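You operate a simulated robot arm through the tools that you are given. There is no shell and no other tool. Be economical: measure what you need, move in short steps, check, and stop when the job is done.

Carry out the task below with a simulated two-armed robot. There is one attempt and no reset: what you move stays moved.

TASK
Pick up the bottle marked "descaler" from the top of the workbench with one hand, pass it to the other hand and put it in the rd trough. Set down upright: bottle.

Only the result counts: the job must be done as asked and must still hold three seconds after the hand-in. Knocking over, shifting, dropping, spilling or breaking anything else fails it.

THE ROBOT
Two 7-joint arms with two-finger parallel grippers on one trunk, on a base that drives. Base frame: it is fixed to the floor where the robot stands at the start and does not move with it; the origin is under the middle of the robot, x ahead of it, y to its left, z up; the surface under the hand at the start is at about z = 0.85. Units: m, degrees, N and s.
The left shoulder is at the start at [0.05, 0.168, 1.157], the right one opposite. With the tool pointing down near the work surface each hand reaches from about 0.2 to 0.66 m from the robot's upright axis, wherever it stands, measured 20 degrees to its own side. Places, roughly: trough (25x20 cm) [0.84, 1.48, 0.8]. Payload 1.57 kg a hand.
The tool frame of a hand sits at the grasp point between the pads (the TCP): z along the fingers, y along the line on which they close. The tips reach 0.03 m beyond it. The gripper opens to 0.08 m. The fingers are 0.017 m wide and 0.012 m thick; the gripper's body (0.04 by 0.082 m) begins 0.08 m behind the TCP.
Orientation is that of the tool frame in the base frame, as a unit quaternion [x, y, z, w]. With the fingers straight down and closing along the base's y, the tool's x points along the base's -x, its y along +y and its z along -z.

THE INTERFACE
- The arms move only by the tool arm_command. It takes "left_series", "right_series" or both (then of equal length, played together; a hand with none holds still); each is a list of rows, each a list of 7 numbers: the shift along the base's x, y, z in m, then the turn, a rotation vector about the base's x, y, z in degrees, then the finger opening in m, from 0 to 0.08. In form: [[x, y, z, ax, ay, az, gripper], ...]. A call has 1 to 12 rows; each row shifts and turns the commanded pose from where the row before left it. A row lasts 0.2 s, in which the tool goes at most 0.05 m and 8.6 degrees; a call with a longer step from one row to the next is refused whole, and so is a gripper value outside its range. A pose out of reach is approached as far as the arm can. The call stops where the force on the tool passes 40 N (or 10 N more than at its start, if that is more) or the arm is blocked; 0.2 s more then pass. The fingers move at their own pace (about 0.045 m/s each) and stop on an object; they squeeze with about 25 N. The grip force told is the motor's: it shows also when the fingers shut on nothing. Time passes only in rows, and 0.2 s behind the last, so rows that do not move let the fingers close. The reply holds the time, the measured pose of the TCP, the force on the tool along the base axes, the opening and the grip force, in the units named above and with some noise, with the torque about the TCP (base axes, N m) and any sound that the robot's microphone picked up, and new pictures: "pictures" is both (left out), scene, wrist or none (wrist: the cameras of the hands that moved).
- Cameras (640 x 400 px; columns grow to the right, rows downward): "scene" is now at [0.1235, -0.0182, 1.3649]; the picture's right is [-0.20, -0.98, 0.00], its down [-0.59, 0.12, -0.80] and it looks along [0.78, -0.16, -0.60] (base axes); focal length 284 px, centre (320, 200). "left" rides on the left gripper at [0.072, 0.007, -0.122] in its tool frame; the picture's right is [-0.09, 1.00, 0.00], its down [-0.84, -0.08, -0.54] and it looks along [-0.54, -0.05, 0.84] (tool axes); focal length 238 px, centre (320, 200). "right" rides on the right gripper at [0.072, -0.007, -0.122] in its tool frame; the picture's right is [0.09, 1.00, 0.00], its down [-0.84, 0.08, -0.54] and it looks along [-0.54, 0.05, 0.84] (tool axes); focal length 238 px, centre (320, 200).
- move_column(by): slides the trunk up (or, below 0, down) by that many m; the arms and the scene camera ride with it, the base frame stays. It gives what a move gives, with no picture.
- roll_base(legs): drives the robot by 1 to 6 legs, each [ahead, left, turn to the left] in m, m and degrees, along the robot's own axes; the way and the turn of a leg run together, so that a leg with both is an arc; at most 1.5 m and 180 degrees a leg. The arms and the cameras ride along, it lands a little off, and it stops where it bumps. It gives what a move gives, and a new picture of the scene camera.
- head_to(pan, tilt): turns the head with the scene camera to pan (to the left, within 80 degrees either way) and tilt (down, from -29 to 69), counted from straight ahead of the robot. It gives what a move gives, and a new picture of the scene camera.
- probe_pixels(camera, pixels): there is no depth. For up to 12 entries [column, row, z] of the newest picture of that camera ("zoom" is the newest enlarged one), the place [x, y] in the base frame at which the ray of that pixel passes the height z, good to about 0.002 m. No time passes.
- enlarge(camera, box): a new picture of the part [left, top, right, bottom] of that camera's present view, enlarged. No time passes.
- job_done(): hands the job in; it is judged then, once.

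Keep the steps short. Do not move on a guess: measure, check each grasp and each placing, and mend mistakes. In all there are 80 turns and 260 pictures (those below and enlarged ones count). Leave the grippers open and the arms clear of the work at the hand-in unless told otherwise, and finish with a single line.

The tools are called after "Call:" as name(argument=value, ...) on one line, values as JSON. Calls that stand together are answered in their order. arm_command: Moves the arms, as the interface text tells. Its arguments: {"type":"object","properties":{"left_series":{"type":"array","items":{"type":"array","items":{"type":"number"}}},"right_series":{"type":"array","items":{"type":"array","items":{"type":"number"}}},"pictures":{"type":"string","enum":["both","scene","wrist","none"]}},"required":[]} The other tools are called the same way: move_column (by) slides the trunk up or down; roll_base (legs) drives the base; head_to (pan, tilt) turns the head that bears the scene camera; probe_pixels (camera, pixels) gives the place at which the rays of pixels pass given heights; enlarge (camera, box) takes an enlarged picture of a part of a camera's view; job_done () hands the job in.

At the start:

```text
time: 0.0
left_tool_pos: [0.5007, 0.2131, 1.0871]
left_tool_rot: [-0.001, 1.0, 0.0, 0.0]
left_force: [-0.3, 0.4, 0.4]
left_ft_torque: [0.01, 0.02, 0.01]
left_finger_gap: 0.0799
left_gripper_force: 0.1
right_tool_pos: [0.4551, -0.2402, 1.091]
right_tool_rot: [0.0, 1.0, 0.0, 0.0]
right_force: [0.3, 0.2, 0.5]
right_ft_torque: [0.01, -0.01, 0.03]
right_finger_gap: 0.08
right_gripper_force: 0.0
trunk travel left (down, up): [-0.325, 0.118]
robot x, y, heading: [-0.003, 0.0015, 0.2]
head pan, tilt: [-11.3, 36.9]
```

scene: 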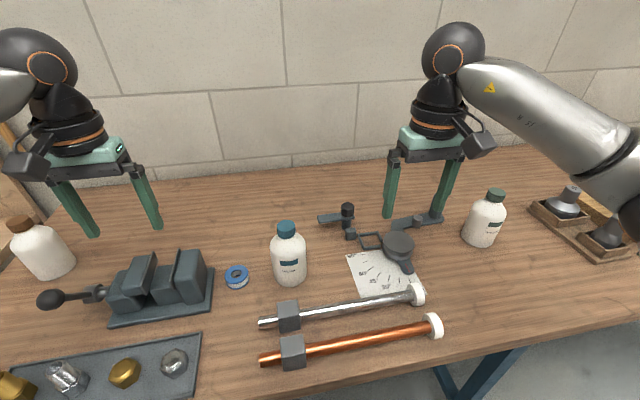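
right: 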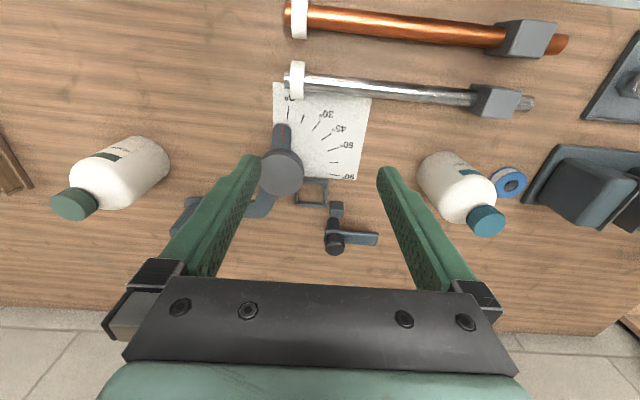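
left: 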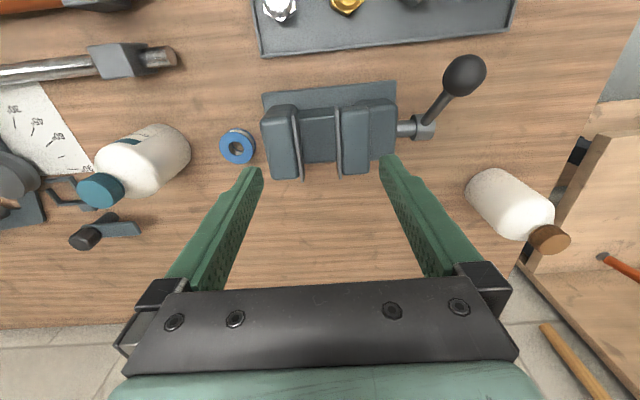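

Three bottles: brown cap (left), blue cap (middle), green cap (right). I enlarge them to read the labels.

Call:
enlarge(camera="scene", box=[250, 210, 330, 290])

Call:
enlarge(camera="scene", box=[450, 180, 520, 250])

Call:
enlarge(camera="scene", box=[0, 205, 90, 285])

Call:
head_to(pan=60, tilt=25)

```text
5.00 times, centred on (290, 250) of scene
```

zoom: 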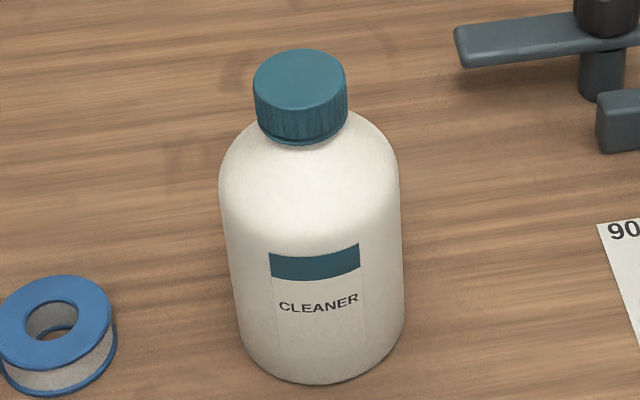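

```text
5.71 times, centred on (485, 215) of scene
```

zoom: 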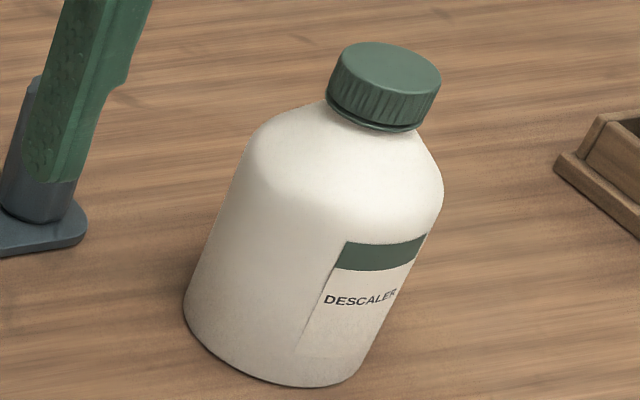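

```text
5.00 times, centred on (45, 245) of scene
```

zoom: 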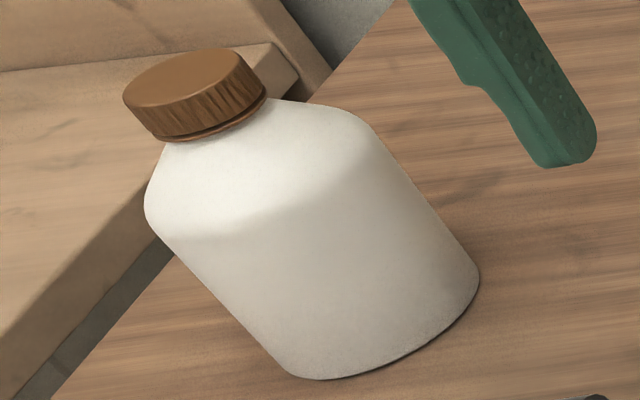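

```text
time: 1.4
left_tool_pos: [0.5024, 0.2127, 1.0892]
left_tool_rot: [0.0, 1.0, -0.001, 0.0]
left_force: [-0.4, -0.4, -1.3]
left_ft_torque: [-0.04, 0.02, -0.01]
left_finger_gap: 0.08
left_gripper_force: 0.2
right_tool_pos: [0.4544, -0.2399, 1.0907]
right_tool_rot: [-0.001, 1.0, 0.0, 0.0]
right_force: [-0.3, 0.1, 1.2]
right_ft_torque: [-0.02, 0.02, 0.03]
right_finger_gap: 0.0802
right_gripper_force: 0.0
trunk travel left (down, up): [-0.325, 0.118]
robot x, y, heading: [-0.0017, 0.004, -0.2]
head pan, tilt: [60.0, 25.0]
```

scene: 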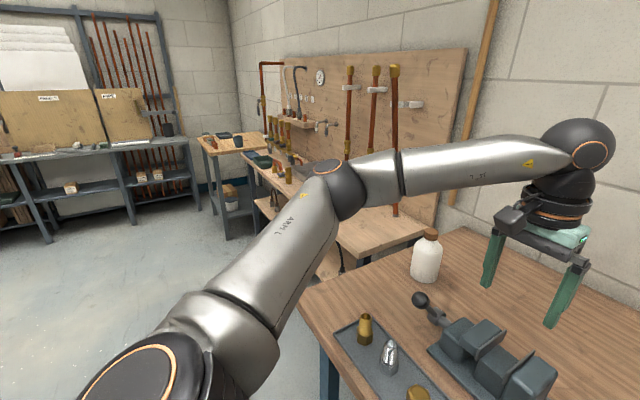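

The green-cap bottle is the descaler. I turn the head to it to measure.

Call:
head_to(pan=-30, tilt=37)

Call:
enlarge(camera="right", box=[0, 100, 240, 250])

```text
time: 3.1
left_tool_pos: [0.5013, 0.2119, 1.0898]
left_tool_rot: [0.0, 1.0, 0.0, 0.0]
left_force: [-0.1, -0.6, 0.6]
left_ft_torque: [-0.01, 0.02, 0.02]
left_finger_gap: 0.0797
left_gripper_force: 0.0
right_tool_pos: [0.4541, -0.2395, 1.0908]
right_tool_rot: [0.0, 1.0, 0.0, 0.0]
right_force: [0.1, 0.2, -0.1]
right_ft_torque: [0.0, 0.05, -0.02]
right_finger_gap: 0.08
right_gripper_force: 0.0
trunk travel left (down, up): [-0.325, 0.118]
robot x, y, heading: [0.0012, 0.0005, -0.0]
head pan, tilt: [-30.0, 37.0]
```

scene: 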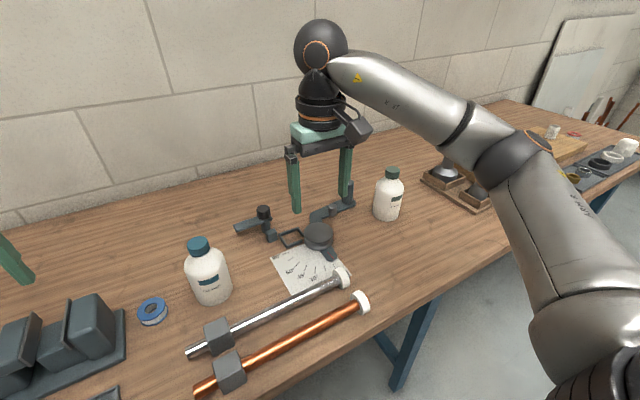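

```text
2.67 times, centred on (120, 175) of right
```

zoom: 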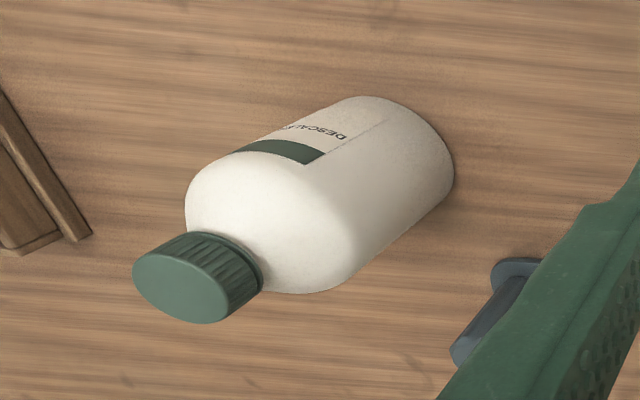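

Call:
enlarge(camera="scene", box=[348, 160, 428, 230])

Call:
probe_pixels(camera="right", pixels=[[155, 145, 0.85], [167, 172, 0.85], [75, 205, 0.97], [75, 205, 0.98], [75, 205, 0.99], [75, 205, 1.0]])

```text
5.71 times, centred on (388, 195) of scene
```

zoom: 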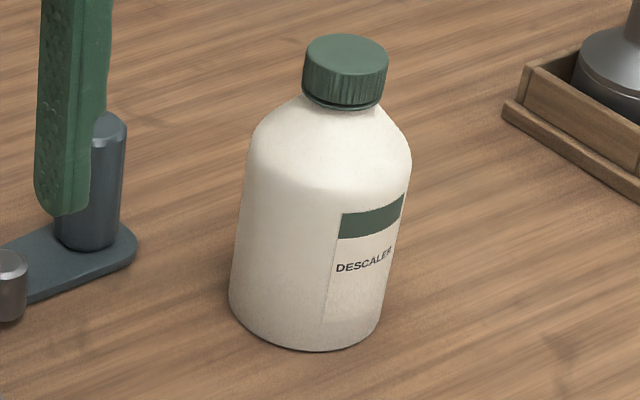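

```text
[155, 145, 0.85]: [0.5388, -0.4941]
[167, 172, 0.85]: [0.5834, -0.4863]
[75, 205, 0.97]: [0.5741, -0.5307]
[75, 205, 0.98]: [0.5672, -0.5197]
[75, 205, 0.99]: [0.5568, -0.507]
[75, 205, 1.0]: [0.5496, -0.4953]
```

Call:
probe_pixels(camera="zoom", pixels=[[229, 295, 0.85], [380, 318, 0.85], [308, 351, 0.85], [348, 55, 0.97], [348, 55, 0.98], [348, 55, 0.99], [348, 55, 1.0], [304, 60, 0.98], [389, 70, 0.98], [85, 240, 0.85], [330, 105, 0.955], [505, 110, 0.85]])

```text
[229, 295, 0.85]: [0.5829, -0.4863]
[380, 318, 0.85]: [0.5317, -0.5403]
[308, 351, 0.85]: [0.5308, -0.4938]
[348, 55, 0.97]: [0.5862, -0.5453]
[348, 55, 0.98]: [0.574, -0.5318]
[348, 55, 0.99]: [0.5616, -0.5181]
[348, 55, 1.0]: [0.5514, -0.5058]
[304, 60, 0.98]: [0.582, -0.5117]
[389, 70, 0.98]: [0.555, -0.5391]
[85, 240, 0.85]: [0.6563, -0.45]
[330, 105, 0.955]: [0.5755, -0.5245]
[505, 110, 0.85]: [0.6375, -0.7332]
```

Call:
probe_pixels(camera="right", pixels=[[68.3, 206.9, 0.97], [68.3, 206.9, 0.98], [68.3, 206.9, 0.985], [68.3, 206.9, 0.99]])

Call:
probe_pixels(camera="zoom", pixels=[[347, 55, 0.98], [347, 55, 0.985], [347, 55, 0.99], [303, 95, 0.96], [377, 103, 0.96], [245, 165, 0.935], [410, 165, 0.935]])

```text
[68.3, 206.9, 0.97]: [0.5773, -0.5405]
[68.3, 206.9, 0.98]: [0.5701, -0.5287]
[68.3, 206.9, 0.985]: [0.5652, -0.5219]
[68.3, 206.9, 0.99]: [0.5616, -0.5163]
```

```text
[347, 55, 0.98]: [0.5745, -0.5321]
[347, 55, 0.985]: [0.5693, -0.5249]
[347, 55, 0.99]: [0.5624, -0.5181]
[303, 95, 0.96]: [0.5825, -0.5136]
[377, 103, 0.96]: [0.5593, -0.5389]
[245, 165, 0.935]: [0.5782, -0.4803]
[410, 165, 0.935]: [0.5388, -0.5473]
```

Rays from two cameras meet at the cap top: (0.562, -0.517, 0.990); the cap is about 39 mm wide and 20 mm tall. Plan: the right hand takes the cap with a horizontal hand, the left takes it from above afterwards. First I turn the right hand to horizontal while moving aside, high.

Call:
arm_command(right_series=[[-0.008, -0.025, 0.002, 0, -8.2, 0, 0.08], [-0.008, -0.025, 0.002, 0, -8.2, 0, 0.08], [-0.008, -0.025, 0.002, 0, -8.2, 0, 0.08], [-0.008, -0.025, 0.002, 0, -8.2, 0, 0.08], [-0.008, -0.025, 0.002, 0, -8.2, 0, 0.08], [-0.008, -0.025, 0.002, 0, -8.2, 0, 0.08], [-0.008, -0.025, 0.002, 0, -8.2, 0, 0.08], [-0.008, -0.025, 0.002, 0, -8.2, 0, 0.08], [-0.008, -0.025, 0.002, 0, -8.2, 0, 0.08], [-0.008, -0.025, 0.002, 0, -8.2, 0, 0.08], [0, -0.027, 0, 0, -8, 0, 0.08]], pictures="both")

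```text
time: 5.5
left_tool_pos: [0.5009, 0.2117, 1.0893]
left_tool_rot: [0.0, 1.0, 0.0, 0.0]
left_force: [-0.2, -0.2, -0.3]
left_ft_torque: [-0.01, 0.02, -0.01]
left_finger_gap: 0.0801
left_gripper_force: 0.1
right_tool_pos: [0.3735, -0.5172, 1.1109]
right_tool_rot: [-0.001, 0.706, 0.0, 0.708]
right_force: [0.0, -0.2, 0.3]
right_ft_torque: [0.0, 0.0, 0.02]
right_finger_gap: 0.08
right_gripper_force: 0.1
trunk travel left (down, up): [-0.325, 0.118]
robot x, y, heading: [-0.0008, 0.0001, -0.2]
head pan, tilt: [-30.0, 37.0]
```

scene: 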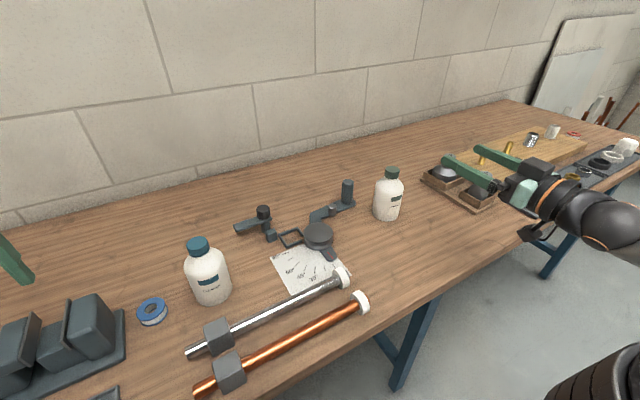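
right: 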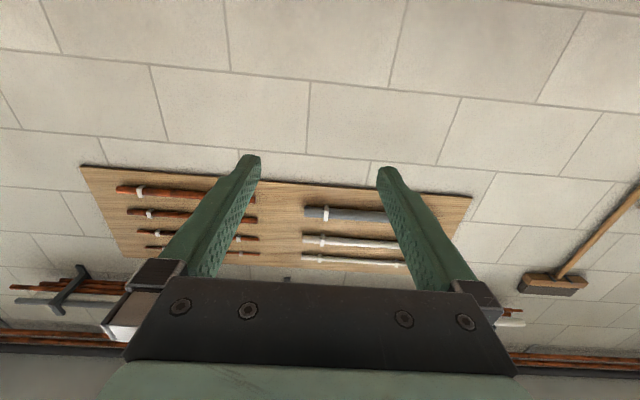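

Hand is horizontal. Now lowering to cap height (z 0.979) while still behind the bottle.

Call:
arm_command(right_series=[[0.02, 0, -0.033, 0, 0, 0, 0.08], [0.02, 0, -0.033, 0, 0, 0, 0.08], [0.02, 0, -0.033, 0, 0, 0, 0.08], [0.02, 0, -0.033, 0, 0, 0, 0.08], [0, 0, 0, 0, 0, 0, 0.08]], pictures="both")

Call:
enlarge(camera="scene", box=[350, 140, 510, 240])

```text
time: 6.7
left_tool_pos: [0.5018, 0.2119, 1.088]
left_tool_rot: [0.0, 1.0, 0.0, 0.0]
left_force: [-0.4, -0.4, -0.3]
left_ft_torque: [-0.04, -0.01, 0.01]
left_finger_gap: 0.08
left_gripper_force: 0.0
right_tool_pos: [0.4466, -0.5208, 0.9857]
right_tool_rot: [0.0, 0.708, 0.0, 0.706]
right_force: [-0.1, -0.5, 0.1]
right_ft_torque: [0.0, 0.05, 0.01]
right_finger_gap: 0.0798
right_gripper_force: 0.0
right hand out of reach, approached as far as the arm can: row 4
trunk travel left (down, up): [-0.325, 0.118]
robot x, y, heading: [0.0033, -0.0009, 0.1]
head pan, tilt: [-30.0, 37.0]
```

scene: 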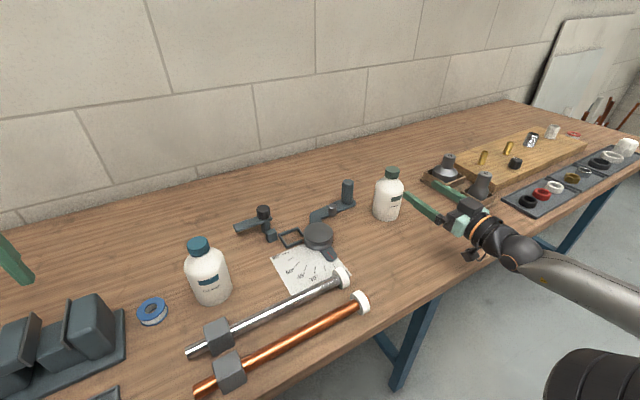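
right: 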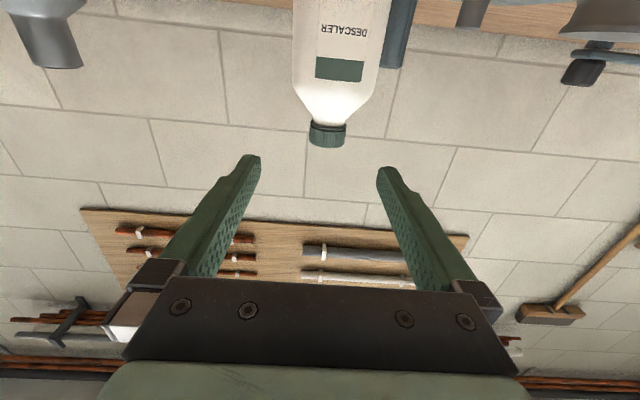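

```text
4.00 times, centred on (430, 190) of scene
```

zoom: 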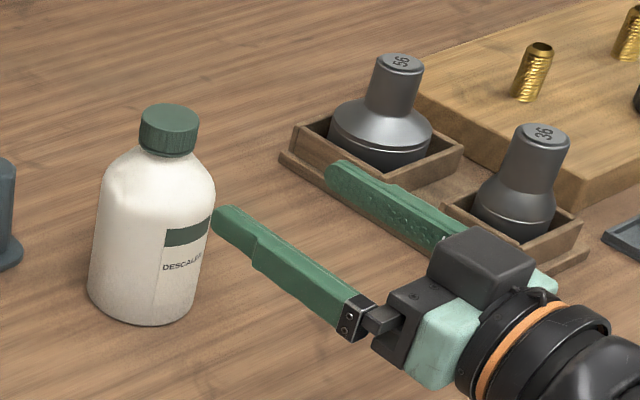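

The arm came 7 mm short in height here. Going further forward should ease the bend; I step 4 cm forward (tips still short of the cap) and read the pose.

Call:
arm_command(right_series=[[0.02, 0, 0, 0, 0, 0, 0.08], [0.02, 0, 0, 0, 0, 0, 0.08], [0, 0, 0, 0, 0, 0, 0.08]], pictures="none")

```text
time: 7.5
left_tool_pos: [0.5015, 0.2124, 1.0876]
left_tool_rot: [0.0, 1.0, 0.0, -0.001]
left_force: [0.1, 0.6, 0.0]
left_ft_torque: [0.0, 0.0, 0.02]
left_finger_gap: 0.0798
left_gripper_force: 0.1
right_tool_pos: [0.4674, -0.5332, 1.0041]
right_tool_rot: [-0.001, 0.707, 0.0, 0.707]
right_force: [0.2, -0.2, -0.5]
right_ft_torque: [0.02, -0.03, 0.04]
right_finger_gap: 0.0802
right_gripper_force: 0.1
right hand out of reach, approached as far as the arm can: row 1, 2
trunk travel left (down, up): [-0.325, 0.118]
robot x, y, heading: [-0.0007, 0.0022, 0.1]
head pan, tilt: [-30.0, 37.0]
```

Worse forward, so it's a reach limit: the hand points +x while the arm comes from the side. I back off, up, then drive 0.3 m to the right so the bottle lies in front of the right shoulder.

Call:
arm_command(right_series=[[-0.04, 0, 0.03, 0, 0, 0, 0.08], [-0.04, 0, 0.04, 0, 0, 0, 0.08], [-0.03, 0.04, 0.03, 0, 0, 0, 0.08], [-0.01, 0.04, 0.03, 0, 0, 0, 0.08], [0, 0.04, 0, 0, 0, 0, 0.08], [0, 0.04, 0, 0, 0, 0, 0.08], [0, 0.04, 0, 0, 0, 0, 0.08], [0, 0.04, 0, 0, 0, 0, 0.08], [0, 0, 0, 0, 0, 0, 0.08]], pictures="scene")

```text
refused: row 2 steps farther than a row can; nothing moved
```

Call:
arm_command(right_series=[[-0.035, 0, 0.03, 0, 0, 0, 0.08], [-0.035, 0, 0.03, 0, 0, 0, 0.08], [-0.03, 0.02, 0.03, 0, 0, 0, 0.08], [-0.02, 0.03, 0.03, 0, 0, 0, 0.08], [0, 0.045, 0.01, 0, 0, 0, 0.08], [0, 0.045, 0, 0, 0, 0, 0.08], [0, 0.045, 0, 0, 0, 0, 0.08], [0, 0.045, 0, 0, 0, 0, 0.08], [0, 0, 0, 0, 0, 0, 0.08]], pictures="scene")

```text
time: 9.5
left_tool_pos: [0.5003, 0.212, 1.0887]
left_tool_rot: [0.0, 1.0, 0.0, 0.0]
left_force: [0.3, 0.1, 0.1]
left_ft_torque: [-0.01, -0.03, -0.01]
left_finger_gap: 0.0799
left_gripper_force: 0.1
right_tool_pos: [0.4056, -0.3895, 1.1157]
right_tool_rot: [-0.001, 0.707, 0.001, 0.707]
right_force: [-0.1, -0.9, 0.0]
right_ft_torque: [0.0, 0.0, -0.01]
right_finger_gap: 0.08
right_gripper_force: 0.0
right hand out of reach, approached as far as the arm can: row 6, 7, 8
trunk travel left (down, up): [-0.325, 0.118]
robot x, y, heading: [-0.0004, 0.0029, 0.0]
head pan, tilt: [-30.0, 37.0]
```

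scene: 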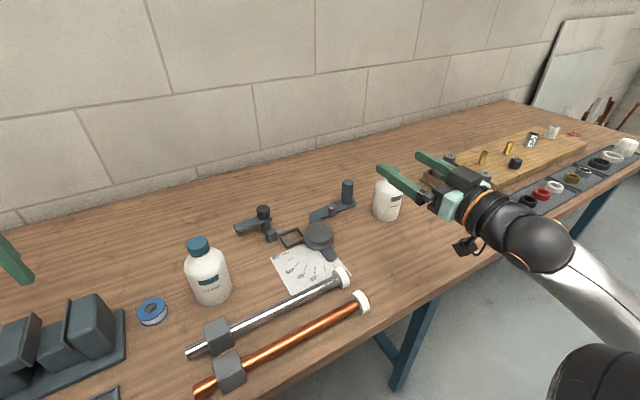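

I test the reach in free air at this height: forward 0.15 m with y toward -0.3.

Call:
arm_command(right_series=[[0.04, 0, 0, 0, 0, 0, 0.08], [0.04, 0, 0, 0, 0, 0, 0.08], [0.04, 0, 0, 0, 0, 0, 0.08], [0.04, 0, 0, 0, 0, 0, 0.08], [0, 0, 0, 0, 0, 0, 0.08]], pictures="scene")

```text
time: 10.7
left_tool_pos: [0.5015, 0.211, 1.0887]
left_tool_rot: [0.0, 1.0, 0.0, -0.001]
left_force: [-0.7, -0.2, 0.9]
left_ft_torque: [0.0, -0.02, 0.02]
left_finger_gap: 0.08
left_gripper_force: 0.1
right_tool_pos: [0.5163, -0.4265, 1.1531]
right_tool_rot: [0.0, 0.707, 0.0, 0.707]
right_force: [0.3, 0.7, 0.6]
right_ft_torque: [-0.02, 0.02, -0.02]
right_finger_gap: 0.0799
right_gripper_force: 0.0
right hand out of reach, approached as far as the arm can: row 2, 3, 4
trunk travel left (down, up): [-0.325, 0.118]
robot x, y, heading: [0.0004, 0.0005, 0.1]
head pan, tilt: [-30.0, 37.0]
```

scene: 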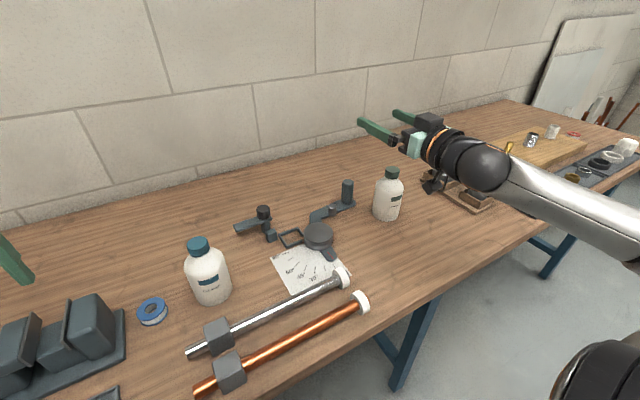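

The forearm comes from the right, so a hand pointing forward-left should suit the wrist. I back up slightly and yaw the hand 45° to the left in free air.

Call:
arm_command(right_series=[[-0.02, 0, -0.01, 0, 0, 7.5, 0.08], [-0.02, 0, -0.01, 0, 0, 7.5, 0.08], [-0.02, 0, 0, 0, 0, 7.5, 0.08], [0, 0, 0, 0, 0, 7.5, 0.08], [0, 0, 0, 0, 0, 7.5, 0.08], [0, 0, 0, 0, 0, 7.5, 0.08], [0, 0, 0, 0, 0, 0, 0.08]], pictures="scene")

```text
time: 12.3
left_tool_pos: [0.5011, 0.2117, 1.0881]
left_tool_rot: [-0.001, 1.0, 0.0, 0.0]
left_force: [0.0, 0.1, 0.7]
left_ft_torque: [0.0, -0.05, -0.01]
left_finger_gap: 0.0799
left_gripper_force: 0.0
right_tool_pos: [0.4565, -0.4247, 1.1332]
right_tool_rot: [-0.272, 0.653, 0.271, 0.653]
right_force: [0.1, 0.5, 0.1]
right_ft_torque: [-0.02, -0.01, 0.01]
right_finger_gap: 0.08
right_gripper_force: 0.1
trunk travel left (down, up): [-0.325, 0.118]
robot x, y, heading: [-0.0026, -0.002, -0.2]
head pan, tilt: [-30.0, 37.0]
```

scene: 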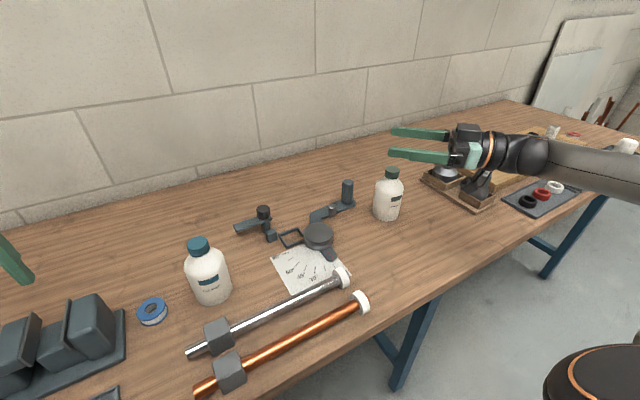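

That is reachable. Now drive 0.25 m to the right so the approach falls in this comfortable region (all hands are above 1.03).

Call:
roll_base(legs=[[0, -0.25, 0]])

```text
time: 15.1
left_tool_pos: [0.5008, -0.0463, 1.0894]
left_tool_rot: [0.001, 1.0, 0.0, 0.0]
left_force: [0.3, -0.2, -0.6]
left_ft_torque: [0.01, 0.01, -0.01]
left_finger_gap: 0.0802
left_gripper_force: 0.1
right_tool_pos: [0.4555, -0.6833, 1.131]
right_tool_rot: [-0.269, 0.654, 0.269, 0.654]
right_force: [-0.3, 0.1, 0.2]
right_ft_torque: [0.01, 0.0, 0.03]
right_finger_gap: 0.0797
right_gripper_force: 0.1
trunk travel left (down, up): [-0.325, 0.118]
robot x, y, heading: [-0.004, -0.2567, -0.2]
head pan, tilt: [-30.0, 37.0]
```

scene: 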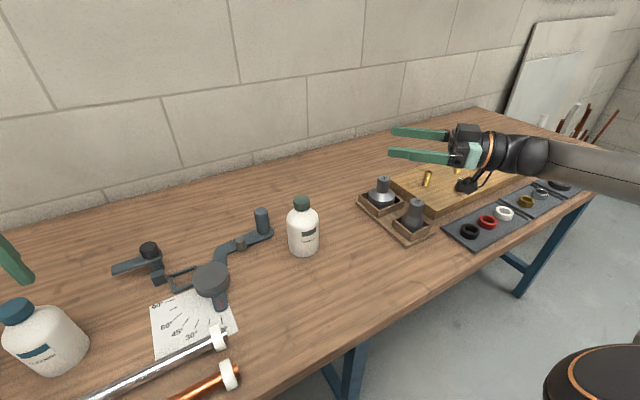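

Call:
probe_pixels(camera="scene", pixels=[[411, 243, 0.85], [358, 205, 0.87], [446, 228, 0.86], [475, 250, 0.86], [415, 202, 0.94], [415, 202, 0.96], [305, 255, 0.85], [301, 201, 0.99]])

```text
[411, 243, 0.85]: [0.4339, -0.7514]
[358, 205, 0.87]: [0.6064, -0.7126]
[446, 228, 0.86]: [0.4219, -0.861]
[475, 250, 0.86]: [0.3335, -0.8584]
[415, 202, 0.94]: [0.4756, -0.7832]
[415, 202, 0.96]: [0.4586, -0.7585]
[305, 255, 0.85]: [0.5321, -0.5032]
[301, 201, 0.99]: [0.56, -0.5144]
```

Call:
arm_command(right_series=[[0.012, 0.04, -0.02, 0, 0, 0, 0.08], [0.012, 0.04, -0.02, 0, 0, 0, 0.08], [0, 0, -0.03, 0, 0, 0, 0.08], [0, 0, -0.02, 0, 0, 0, 0.08], [0, 0, 0, 0, 0, 0, 0.08]], pictures="both")

```text
time: 16.3
left_tool_pos: [0.503, -0.046, 1.0892]
left_tool_rot: [0.001, 1.0, 0.0, 0.001]
left_force: [0.8, -0.3, 0.2]
left_ft_torque: [0.02, 0.01, 0.0]
left_finger_gap: 0.0802
left_gripper_force: 0.1
right_tool_pos: [0.4789, -0.605, 1.0432]
right_tool_rot: [-0.27, 0.654, 0.27, 0.654]
right_force: [0.4, -0.1, -0.6]
right_ft_torque: [0.0, 0.0, 0.01]
right_finger_gap: 0.0801
right_gripper_force: 0.1
trunk travel left (down, up): [-0.325, 0.118]
robot x, y, heading: [-0.0022, -0.2565, -0.4]
head pan, tilt: [-30.0, 37.0]
```

scene: 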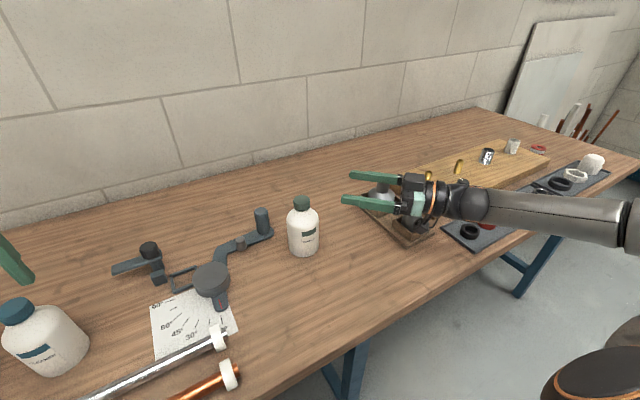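
right: 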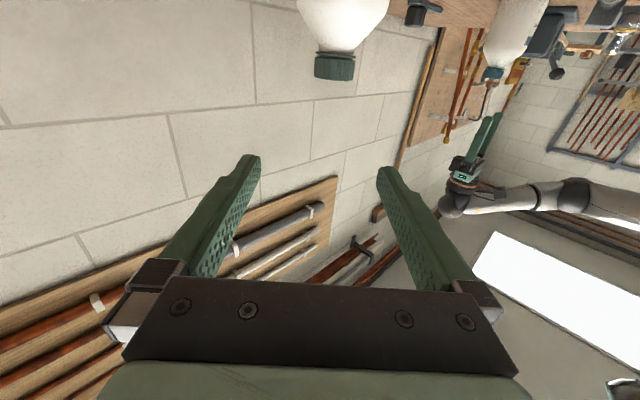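

Call:
arm_command(right_series=[[0.0, 0.0, -0.02, 0, 0, 0, 0.08], [0, 0, -0.02, 0, 0, 0, 0.08], [0, 0, -0.013, 0, 0, 0, 0.08], [0, 0, -0.01, 0, 0, 0, 0.08], [0, 0, 0, 0, 0, 0, 0.08]], pictures="both")

Call:
enlarge(camera="scene", box=[270, 160, 430, 260])

```text
time: 17.5
left_tool_pos: [0.5024, -0.0454, 1.0873]
left_tool_rot: [0.001, 1.0, 0.0, 0.0]
left_force: [-0.2, -0.2, 0.0]
left_ft_torque: [0.0, 0.01, 0.02]
left_finger_gap: 0.0803
left_gripper_force: 0.0
right_tool_pos: [0.4785, -0.6045, 0.9802]
right_tool_rot: [-0.269, 0.653, 0.271, 0.654]
right_force: [-0.3, -0.1, -0.5]
right_ft_torque: [-0.02, 0.03, 0.0]
right_finger_gap: 0.0798
right_gripper_force: 0.1
trunk travel left (down, up): [-0.325, 0.118]
robot x, y, heading: [0.0011, -0.2568, -0.3]
head pan, tilt: [-30.0, 37.0]
```

scene: 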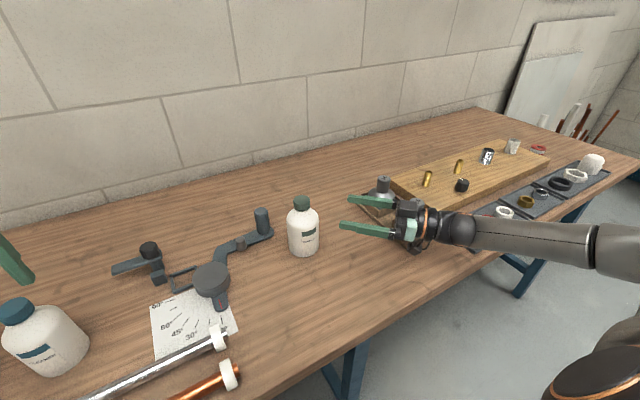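
right: 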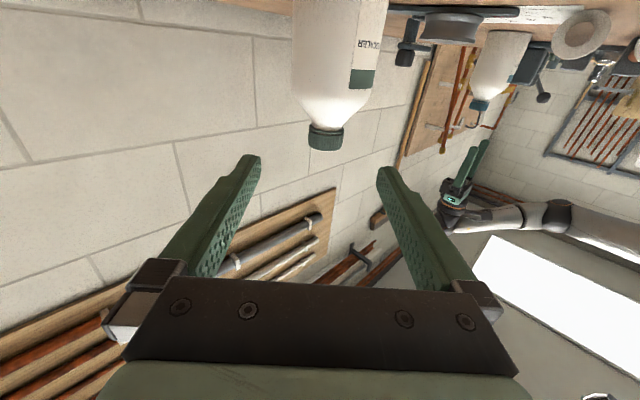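

```text
4.00 times, centred on (350, 210) of scene
```

zoom: 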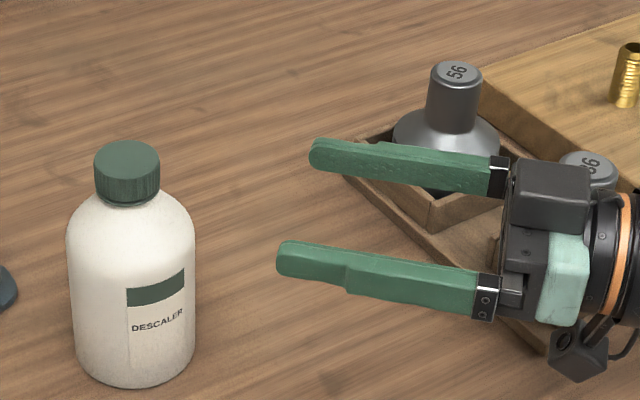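

Aligned: cap column ~327 between the fingers, height 0.980. Advance 0.118 m along the pointing direction.

Call:
arm_command(right_series=[[0.02, 0.021, 0, 0, 0, 0, 0.08], [0.02, 0.021, 0, 0, 0, 0, 0.08], [0.02, 0.021, 0, 0, 0, 0, 0.08], [0.02, 0.021, 0, 0, 0, 0, 0.08], [0, 0, 0, 0, 0, 0, 0.08]], pictures="both")

Call:
enlarge(camera="scene", box=[260, 170, 420, 270])

```text
time: 18.7
left_tool_pos: [0.501, -0.0462, 1.0887]
left_tool_rot: [0.001, 1.0, 0.0, 0.0]
left_force: [-0.3, 0.1, -0.1]
left_ft_torque: [0.01, -0.01, 0.03]
left_finger_gap: 0.0799
left_gripper_force: 0.0
right_tool_pos: [0.5589, -0.5182, 0.9795]
right_tool_rot: [-0.269, 0.654, 0.269, 0.654]
right_force: [-0.6, 0.5, -1.2]
right_ft_torque: [0.03, -0.02, 0.01]
right_finger_gap: 0.08
right_gripper_force: 0.1
trunk travel left (down, up): [-0.325, 0.118]
robot x, y, heading: [-0.0005, -0.2583, -0.3]
head pan, tilt: [-30.0, 37.0]
```

scene: 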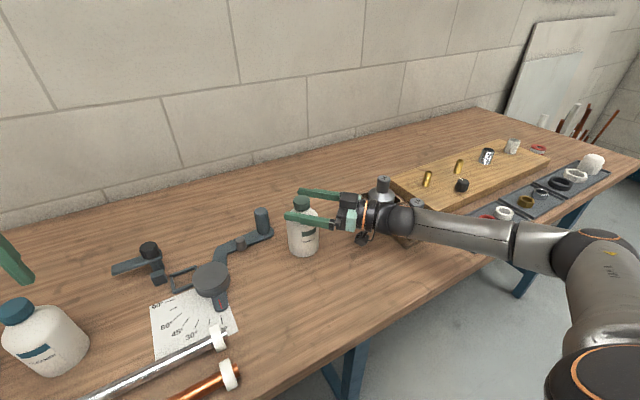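
right: 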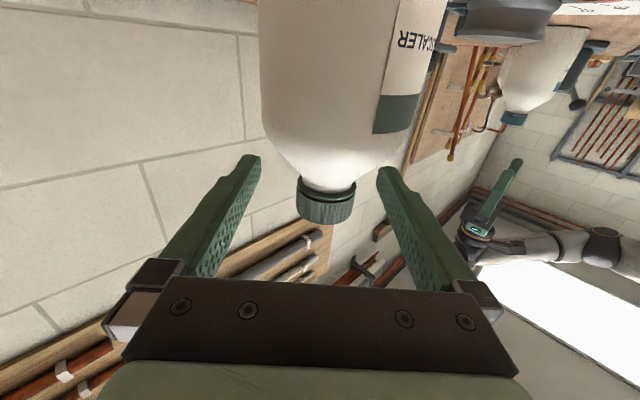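

```text
4.00 times, centred on (340, 220) of scene
```

zoom: 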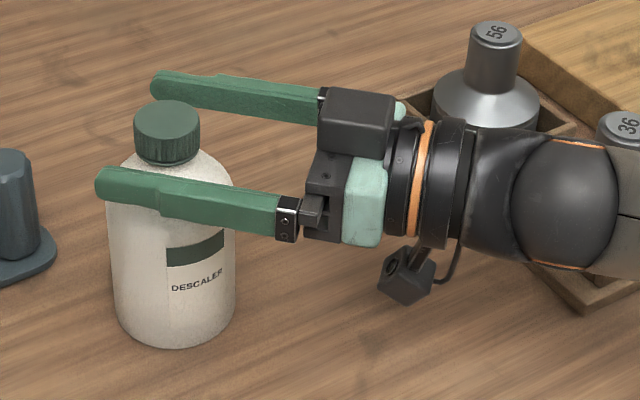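

Cap sits between the fingers, ~6 px (≈3 mm) off centre; I shift a hair and close.

Call:
arm_command(right_series=[[-0.0015, 0.002, 0, 0, 0, 0, 0.08], [0, 0, 0, 0, 0, 0, 0.05], [0, 0, 0, 0, 0, 0, 0.04], [0, 0, 0, 0, 0, 0, 0.02], [0, 0, 0, 0, 0, 0, 0.0], [0, 0, 0, 0, 0, 0, 0.0]], pictures="both")

Call:
enlarge(camera="scene", box=[260, 170, 420, 270])

```text
time: 20.1
left_tool_pos: [0.5014, -0.0458, 1.0883]
left_tool_rot: [0.001, 1.0, 0.001, -0.001]
left_force: [0.4, 0.3, 0.6]
left_ft_torque: [-0.02, 0.0, 0.04]
left_finger_gap: 0.0798
left_gripper_force: 0.1
right_tool_pos: [0.5579, -0.5158, 0.979]
right_tool_rot: [-0.27, 0.653, 0.27, 0.653]
right_force: [-1.5, 0.8, 1.1]
right_ft_torque: [0.07, 0.03, -0.03]
right_finger_gap: 0.0349
right_gripper_force: 25.0
trunk travel left (down, up): [-0.325, 0.118]
robot x, y, heading: [0.0014, -0.2559, -0.1]
head pan, tilt: [-30.0, 37.0]
```

scene: 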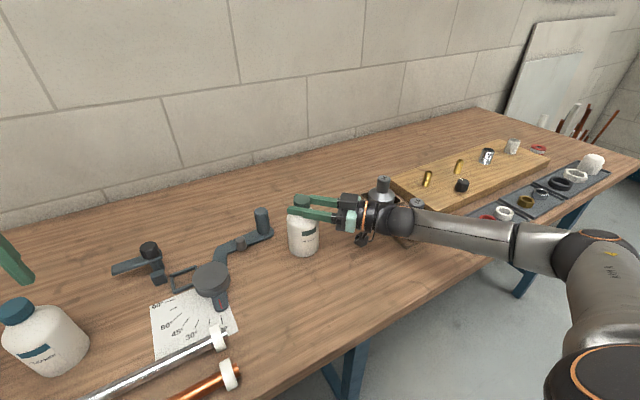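
right: 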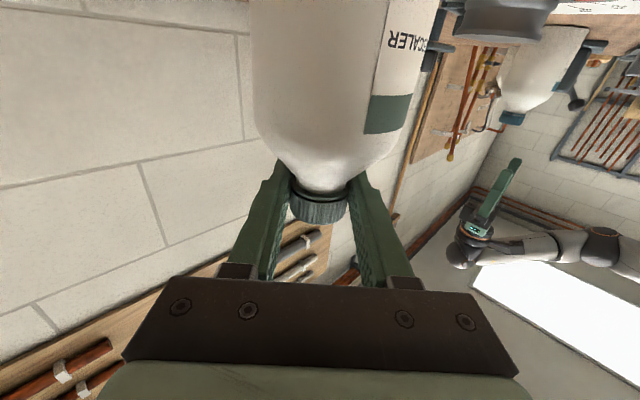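

```text
4.00 times, centred on (340, 220) of scene
```

zoom: 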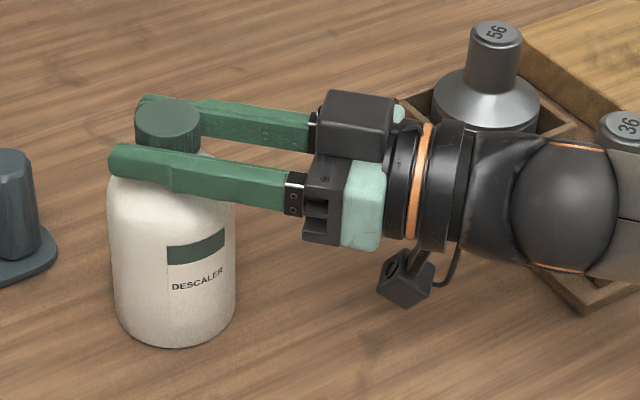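

Gripped: opening 35 mm, 25 N. Lift gently.

Call:
arm_command(right_series=[[0, 0, 0.01, 0, 0, 0, 0], [0, 0, 0.015, 0, 0, 0, 0], [0, 0, 0.02, 0, 0, 0, 0], [0, 0, 0.025, 0, 0, 0, 0], [0, 0, 0, 0, 0, 0, 0]], pictures="both")

Call:
enlarge(camera="scene", box=[260, 150, 420, 250])

```text
time: 21.3
left_tool_pos: [0.5019, -0.0454, 1.0882]
left_tool_rot: [0.001, 1.0, 0.0, -0.001]
left_force: [-0.4, -0.5, 0.3]
left_ft_torque: [0.0, -0.02, 0.0]
left_finger_gap: 0.08
left_gripper_force: 0.1
right_tool_pos: [0.5599, -0.517, 1.0492]
right_tool_rot: [-0.269, 0.654, 0.269, 0.654]
right_force: [-0.4, 0.2, -4.5]
right_ft_torque: [0.0, 0.02, -0.02]
right_finger_gap: 0.0351
right_gripper_force: 24.9
trunk travel left (down, up): [-0.325, 0.118]
robot x, y, heading: [0.0008, -0.2576, -0.1]
head pan, tilt: [-30.0, 37.0]
```

scene: 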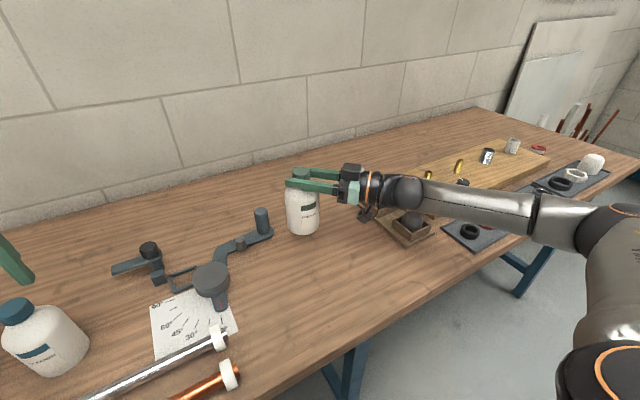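
right: 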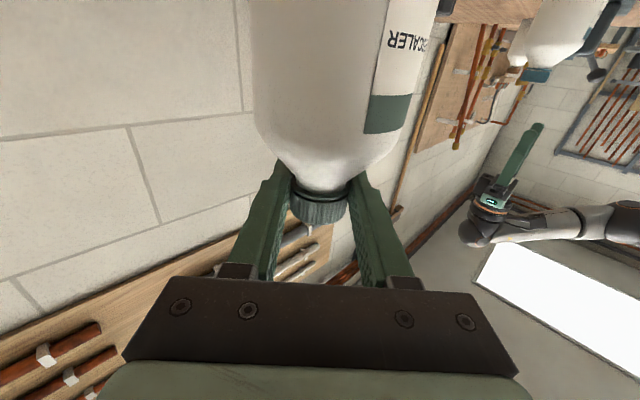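

```text
4.00 times, centred on (340, 200) of scene
```

zoom: 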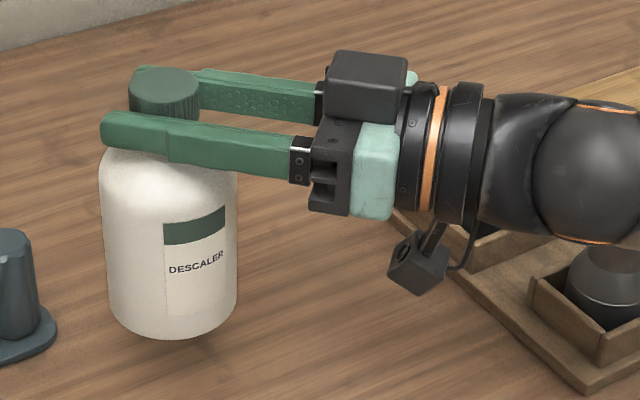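

Held vertically, weight ~4.5 N, no torque. Move it toward the robot's middle and higher.

Call:
arm_command(right_series=[[0, 0, 0.035, 0, 0, 0, 0], [0, 0.02, 0.03, 0, 0, 0, 0], [-0.005, 0.03, 0.0, 0, 0, 0, 0], [-0.01, 0.03, 0, 0, 0, 0, 0], [-0.01, 0.03, 0, 0, 0, 0, 0], [-0.01, 0.03, 0, 0, 0, 0, 0], [-0.005, 0.02, 0, 0, 0, 0, 0], [0, 0, 0, 0, 0, 0, 0]], pictures="scene")

Call:
head_to(pan=-5, tilt=30)

```text
time: 23.1
left_tool_pos: [0.5011, -0.045, 1.0883]
left_tool_rot: [0.001, 1.0, -0.001, 0.0]
left_force: [0.2, -0.2, -0.3]
left_ft_torque: [-0.02, 0.01, 0.01]
left_finger_gap: 0.0799
left_gripper_force: 0.1
right_tool_pos: [0.5175, -0.3586, 1.114]
right_tool_rot: [-0.27, 0.654, 0.27, 0.654]
right_force: [-0.8, 0.6, -4.3]
right_ft_torque: [0.01, -0.03, 0.02]
right_finger_gap: 0.0348
right_gripper_force: 25.3
trunk travel left (down, up): [-0.325, 0.118]
robot x, y, heading: [0.0011, -0.2565, -0.2]
head pan, tilt: [-30.0, 37.0]
```

scene: 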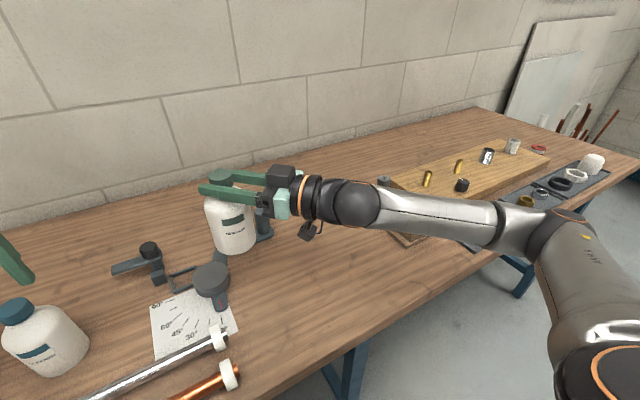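

```text
time: 24.0
left_tool_pos: [0.5014, -0.045, 1.0884]
left_tool_rot: [0.001, 1.0, 0.0, 0.0]
left_force: [0.2, 0.2, 0.6]
left_ft_torque: [-0.01, -0.02, 0.01]
left_finger_gap: 0.0801
left_gripper_force: 0.2
right_tool_pos: [0.5173, -0.3586, 1.1142]
right_tool_rot: [-0.27, 0.654, 0.27, 0.654]
right_force: [0.3, -0.2, -4.9]
right_ft_torque: [-0.02, 0.0, 0.03]
right_finger_gap: 0.0349
right_gripper_force: 24.7
trunk travel left (down, up): [-0.325, 0.118]
robot x, y, heading: [-0.0036, -0.2608, -0.1]
head pan, tilt: [-5.0, 30.0]
```

scene: 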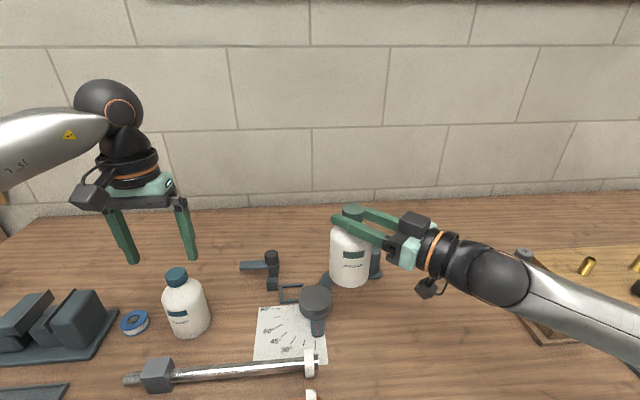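

Now the left hand: rise, yaw -45° so its fingers close along the giver's pointing direction, and move above the cap at a safe height.

Call:
arm_command(left_series=[[0, 0, 0.045, 0, 0, -7.5, 0.08], [0, 0, 0.045, 0, 0, -7.5, 0.08], [0, 0, 0.045, 0, 0, -7.5, 0.08], [0, -0.025, 0.02, 0, 0, -7.5, 0.08], [0, -0.045, 0, 0, 0, -7.5, 0.08], [0, -0.045, 0, 0, 0, -7.5, 0.08], [0, -0.045, 0, 0, 0, 0, 0.08], [0, 0, 0, 0, 0, 0, 0.08]], pictures="both")

```text
time: 25.8
left_tool_pos: [0.4698, -0.2135, 1.225]
left_tool_rot: [0.383, 0.924, -0.001, -0.001]
left_force: [0.5, -0.1, 0.1]
left_ft_torque: [0.0, 0.02, 0.0]
left_finger_gap: 0.08
left_gripper_force: 0.1
left hand out of reach, approached as far as the arm can: row 4, 5, 6
right_tool_pos: [0.5169, -0.3579, 1.1143]
right_tool_rot: [-0.27, 0.654, 0.27, 0.654]
right_force: [0.3, -0.3, -3.6]
right_ft_torque: [-0.05, 0.01, 0.02]
right_finger_gap: 0.0349
right_gripper_force: 24.8
trunk travel left (down, up): [-0.325, 0.118]
robot x, y, heading: [-0.0028, -0.2548, -0.2]
head pan, tilt: [-5.0, 30.0]
```

scene: 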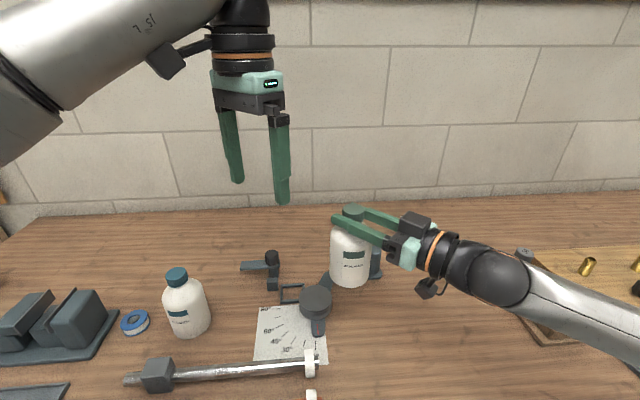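
left: 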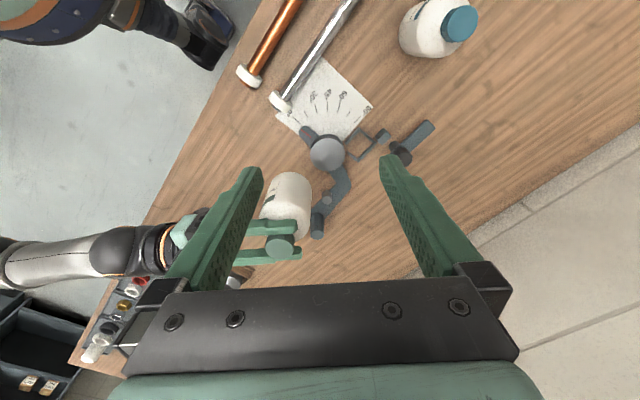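

Left is near its limit; bring the bottle 7 cm nearer to the robot's midline.

Call:
arm_command(right_series=[[-0.02, 0.022, 0, 0, 0, 0, 0], [-0.02, 0.022, 0, 0, 0, 0, 0], [-0.018, 0.022, 0, 0, 0, 0, 0], [0, 0, 0, 0, 0, 0, 0]], left_series=[[-0.005, -0.0, -0.005, 0, 0, 0, 0.08], [-0.005, 0, -0.005, 0, 0, 0, 0.08], [0, 0, -0.005, 0, 0, 0, 0.08], [0, 0, 0, 0, 0, 0, 0.08]], pictures="both")

```text
time: 26.8
left_tool_pos: [0.4596, -0.2142, 1.2095]
left_tool_rot: [0.384, 0.923, -0.001, 0.0]
left_force: [0.0, 0.6, -0.6]
left_ft_torque: [-0.02, 0.0, 0.03]
left_finger_gap: 0.08
left_gripper_force: 0.1
right_tool_pos: [0.4607, -0.2917, 1.1162]
right_tool_rot: [-0.269, 0.654, 0.27, 0.654]
right_force: [0.7, 0.4, -4.0]
right_ft_torque: [0.01, 0.01, -0.03]
right_finger_gap: 0.035
right_gripper_force: 25.3
trunk travel left (down, up): [-0.325, 0.118]
robot x, y, heading: [-0.0015, -0.2561, -0.2]
head pan, tilt: [-5.0, 30.0]
```

scene: 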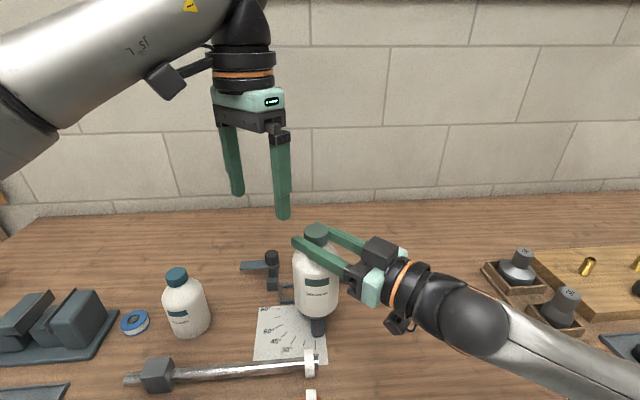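
right: 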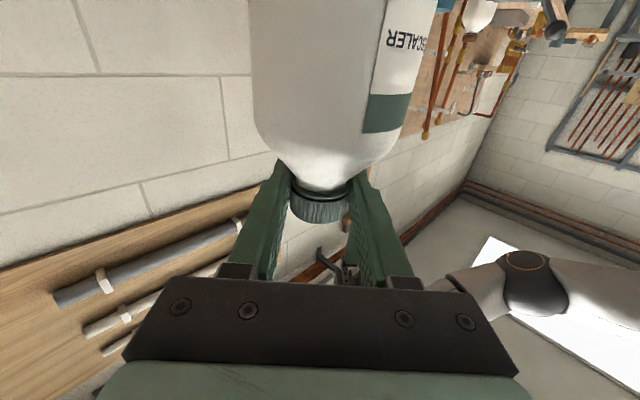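
left: 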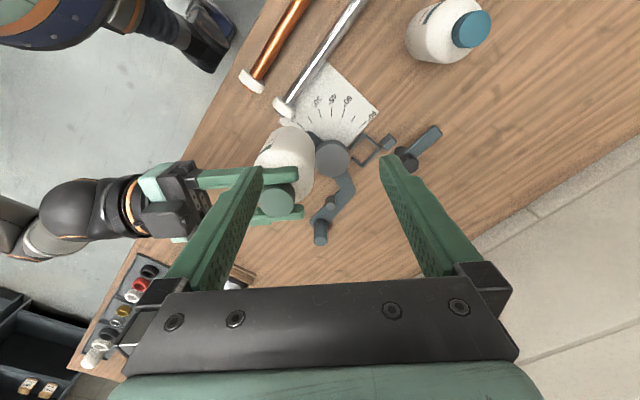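

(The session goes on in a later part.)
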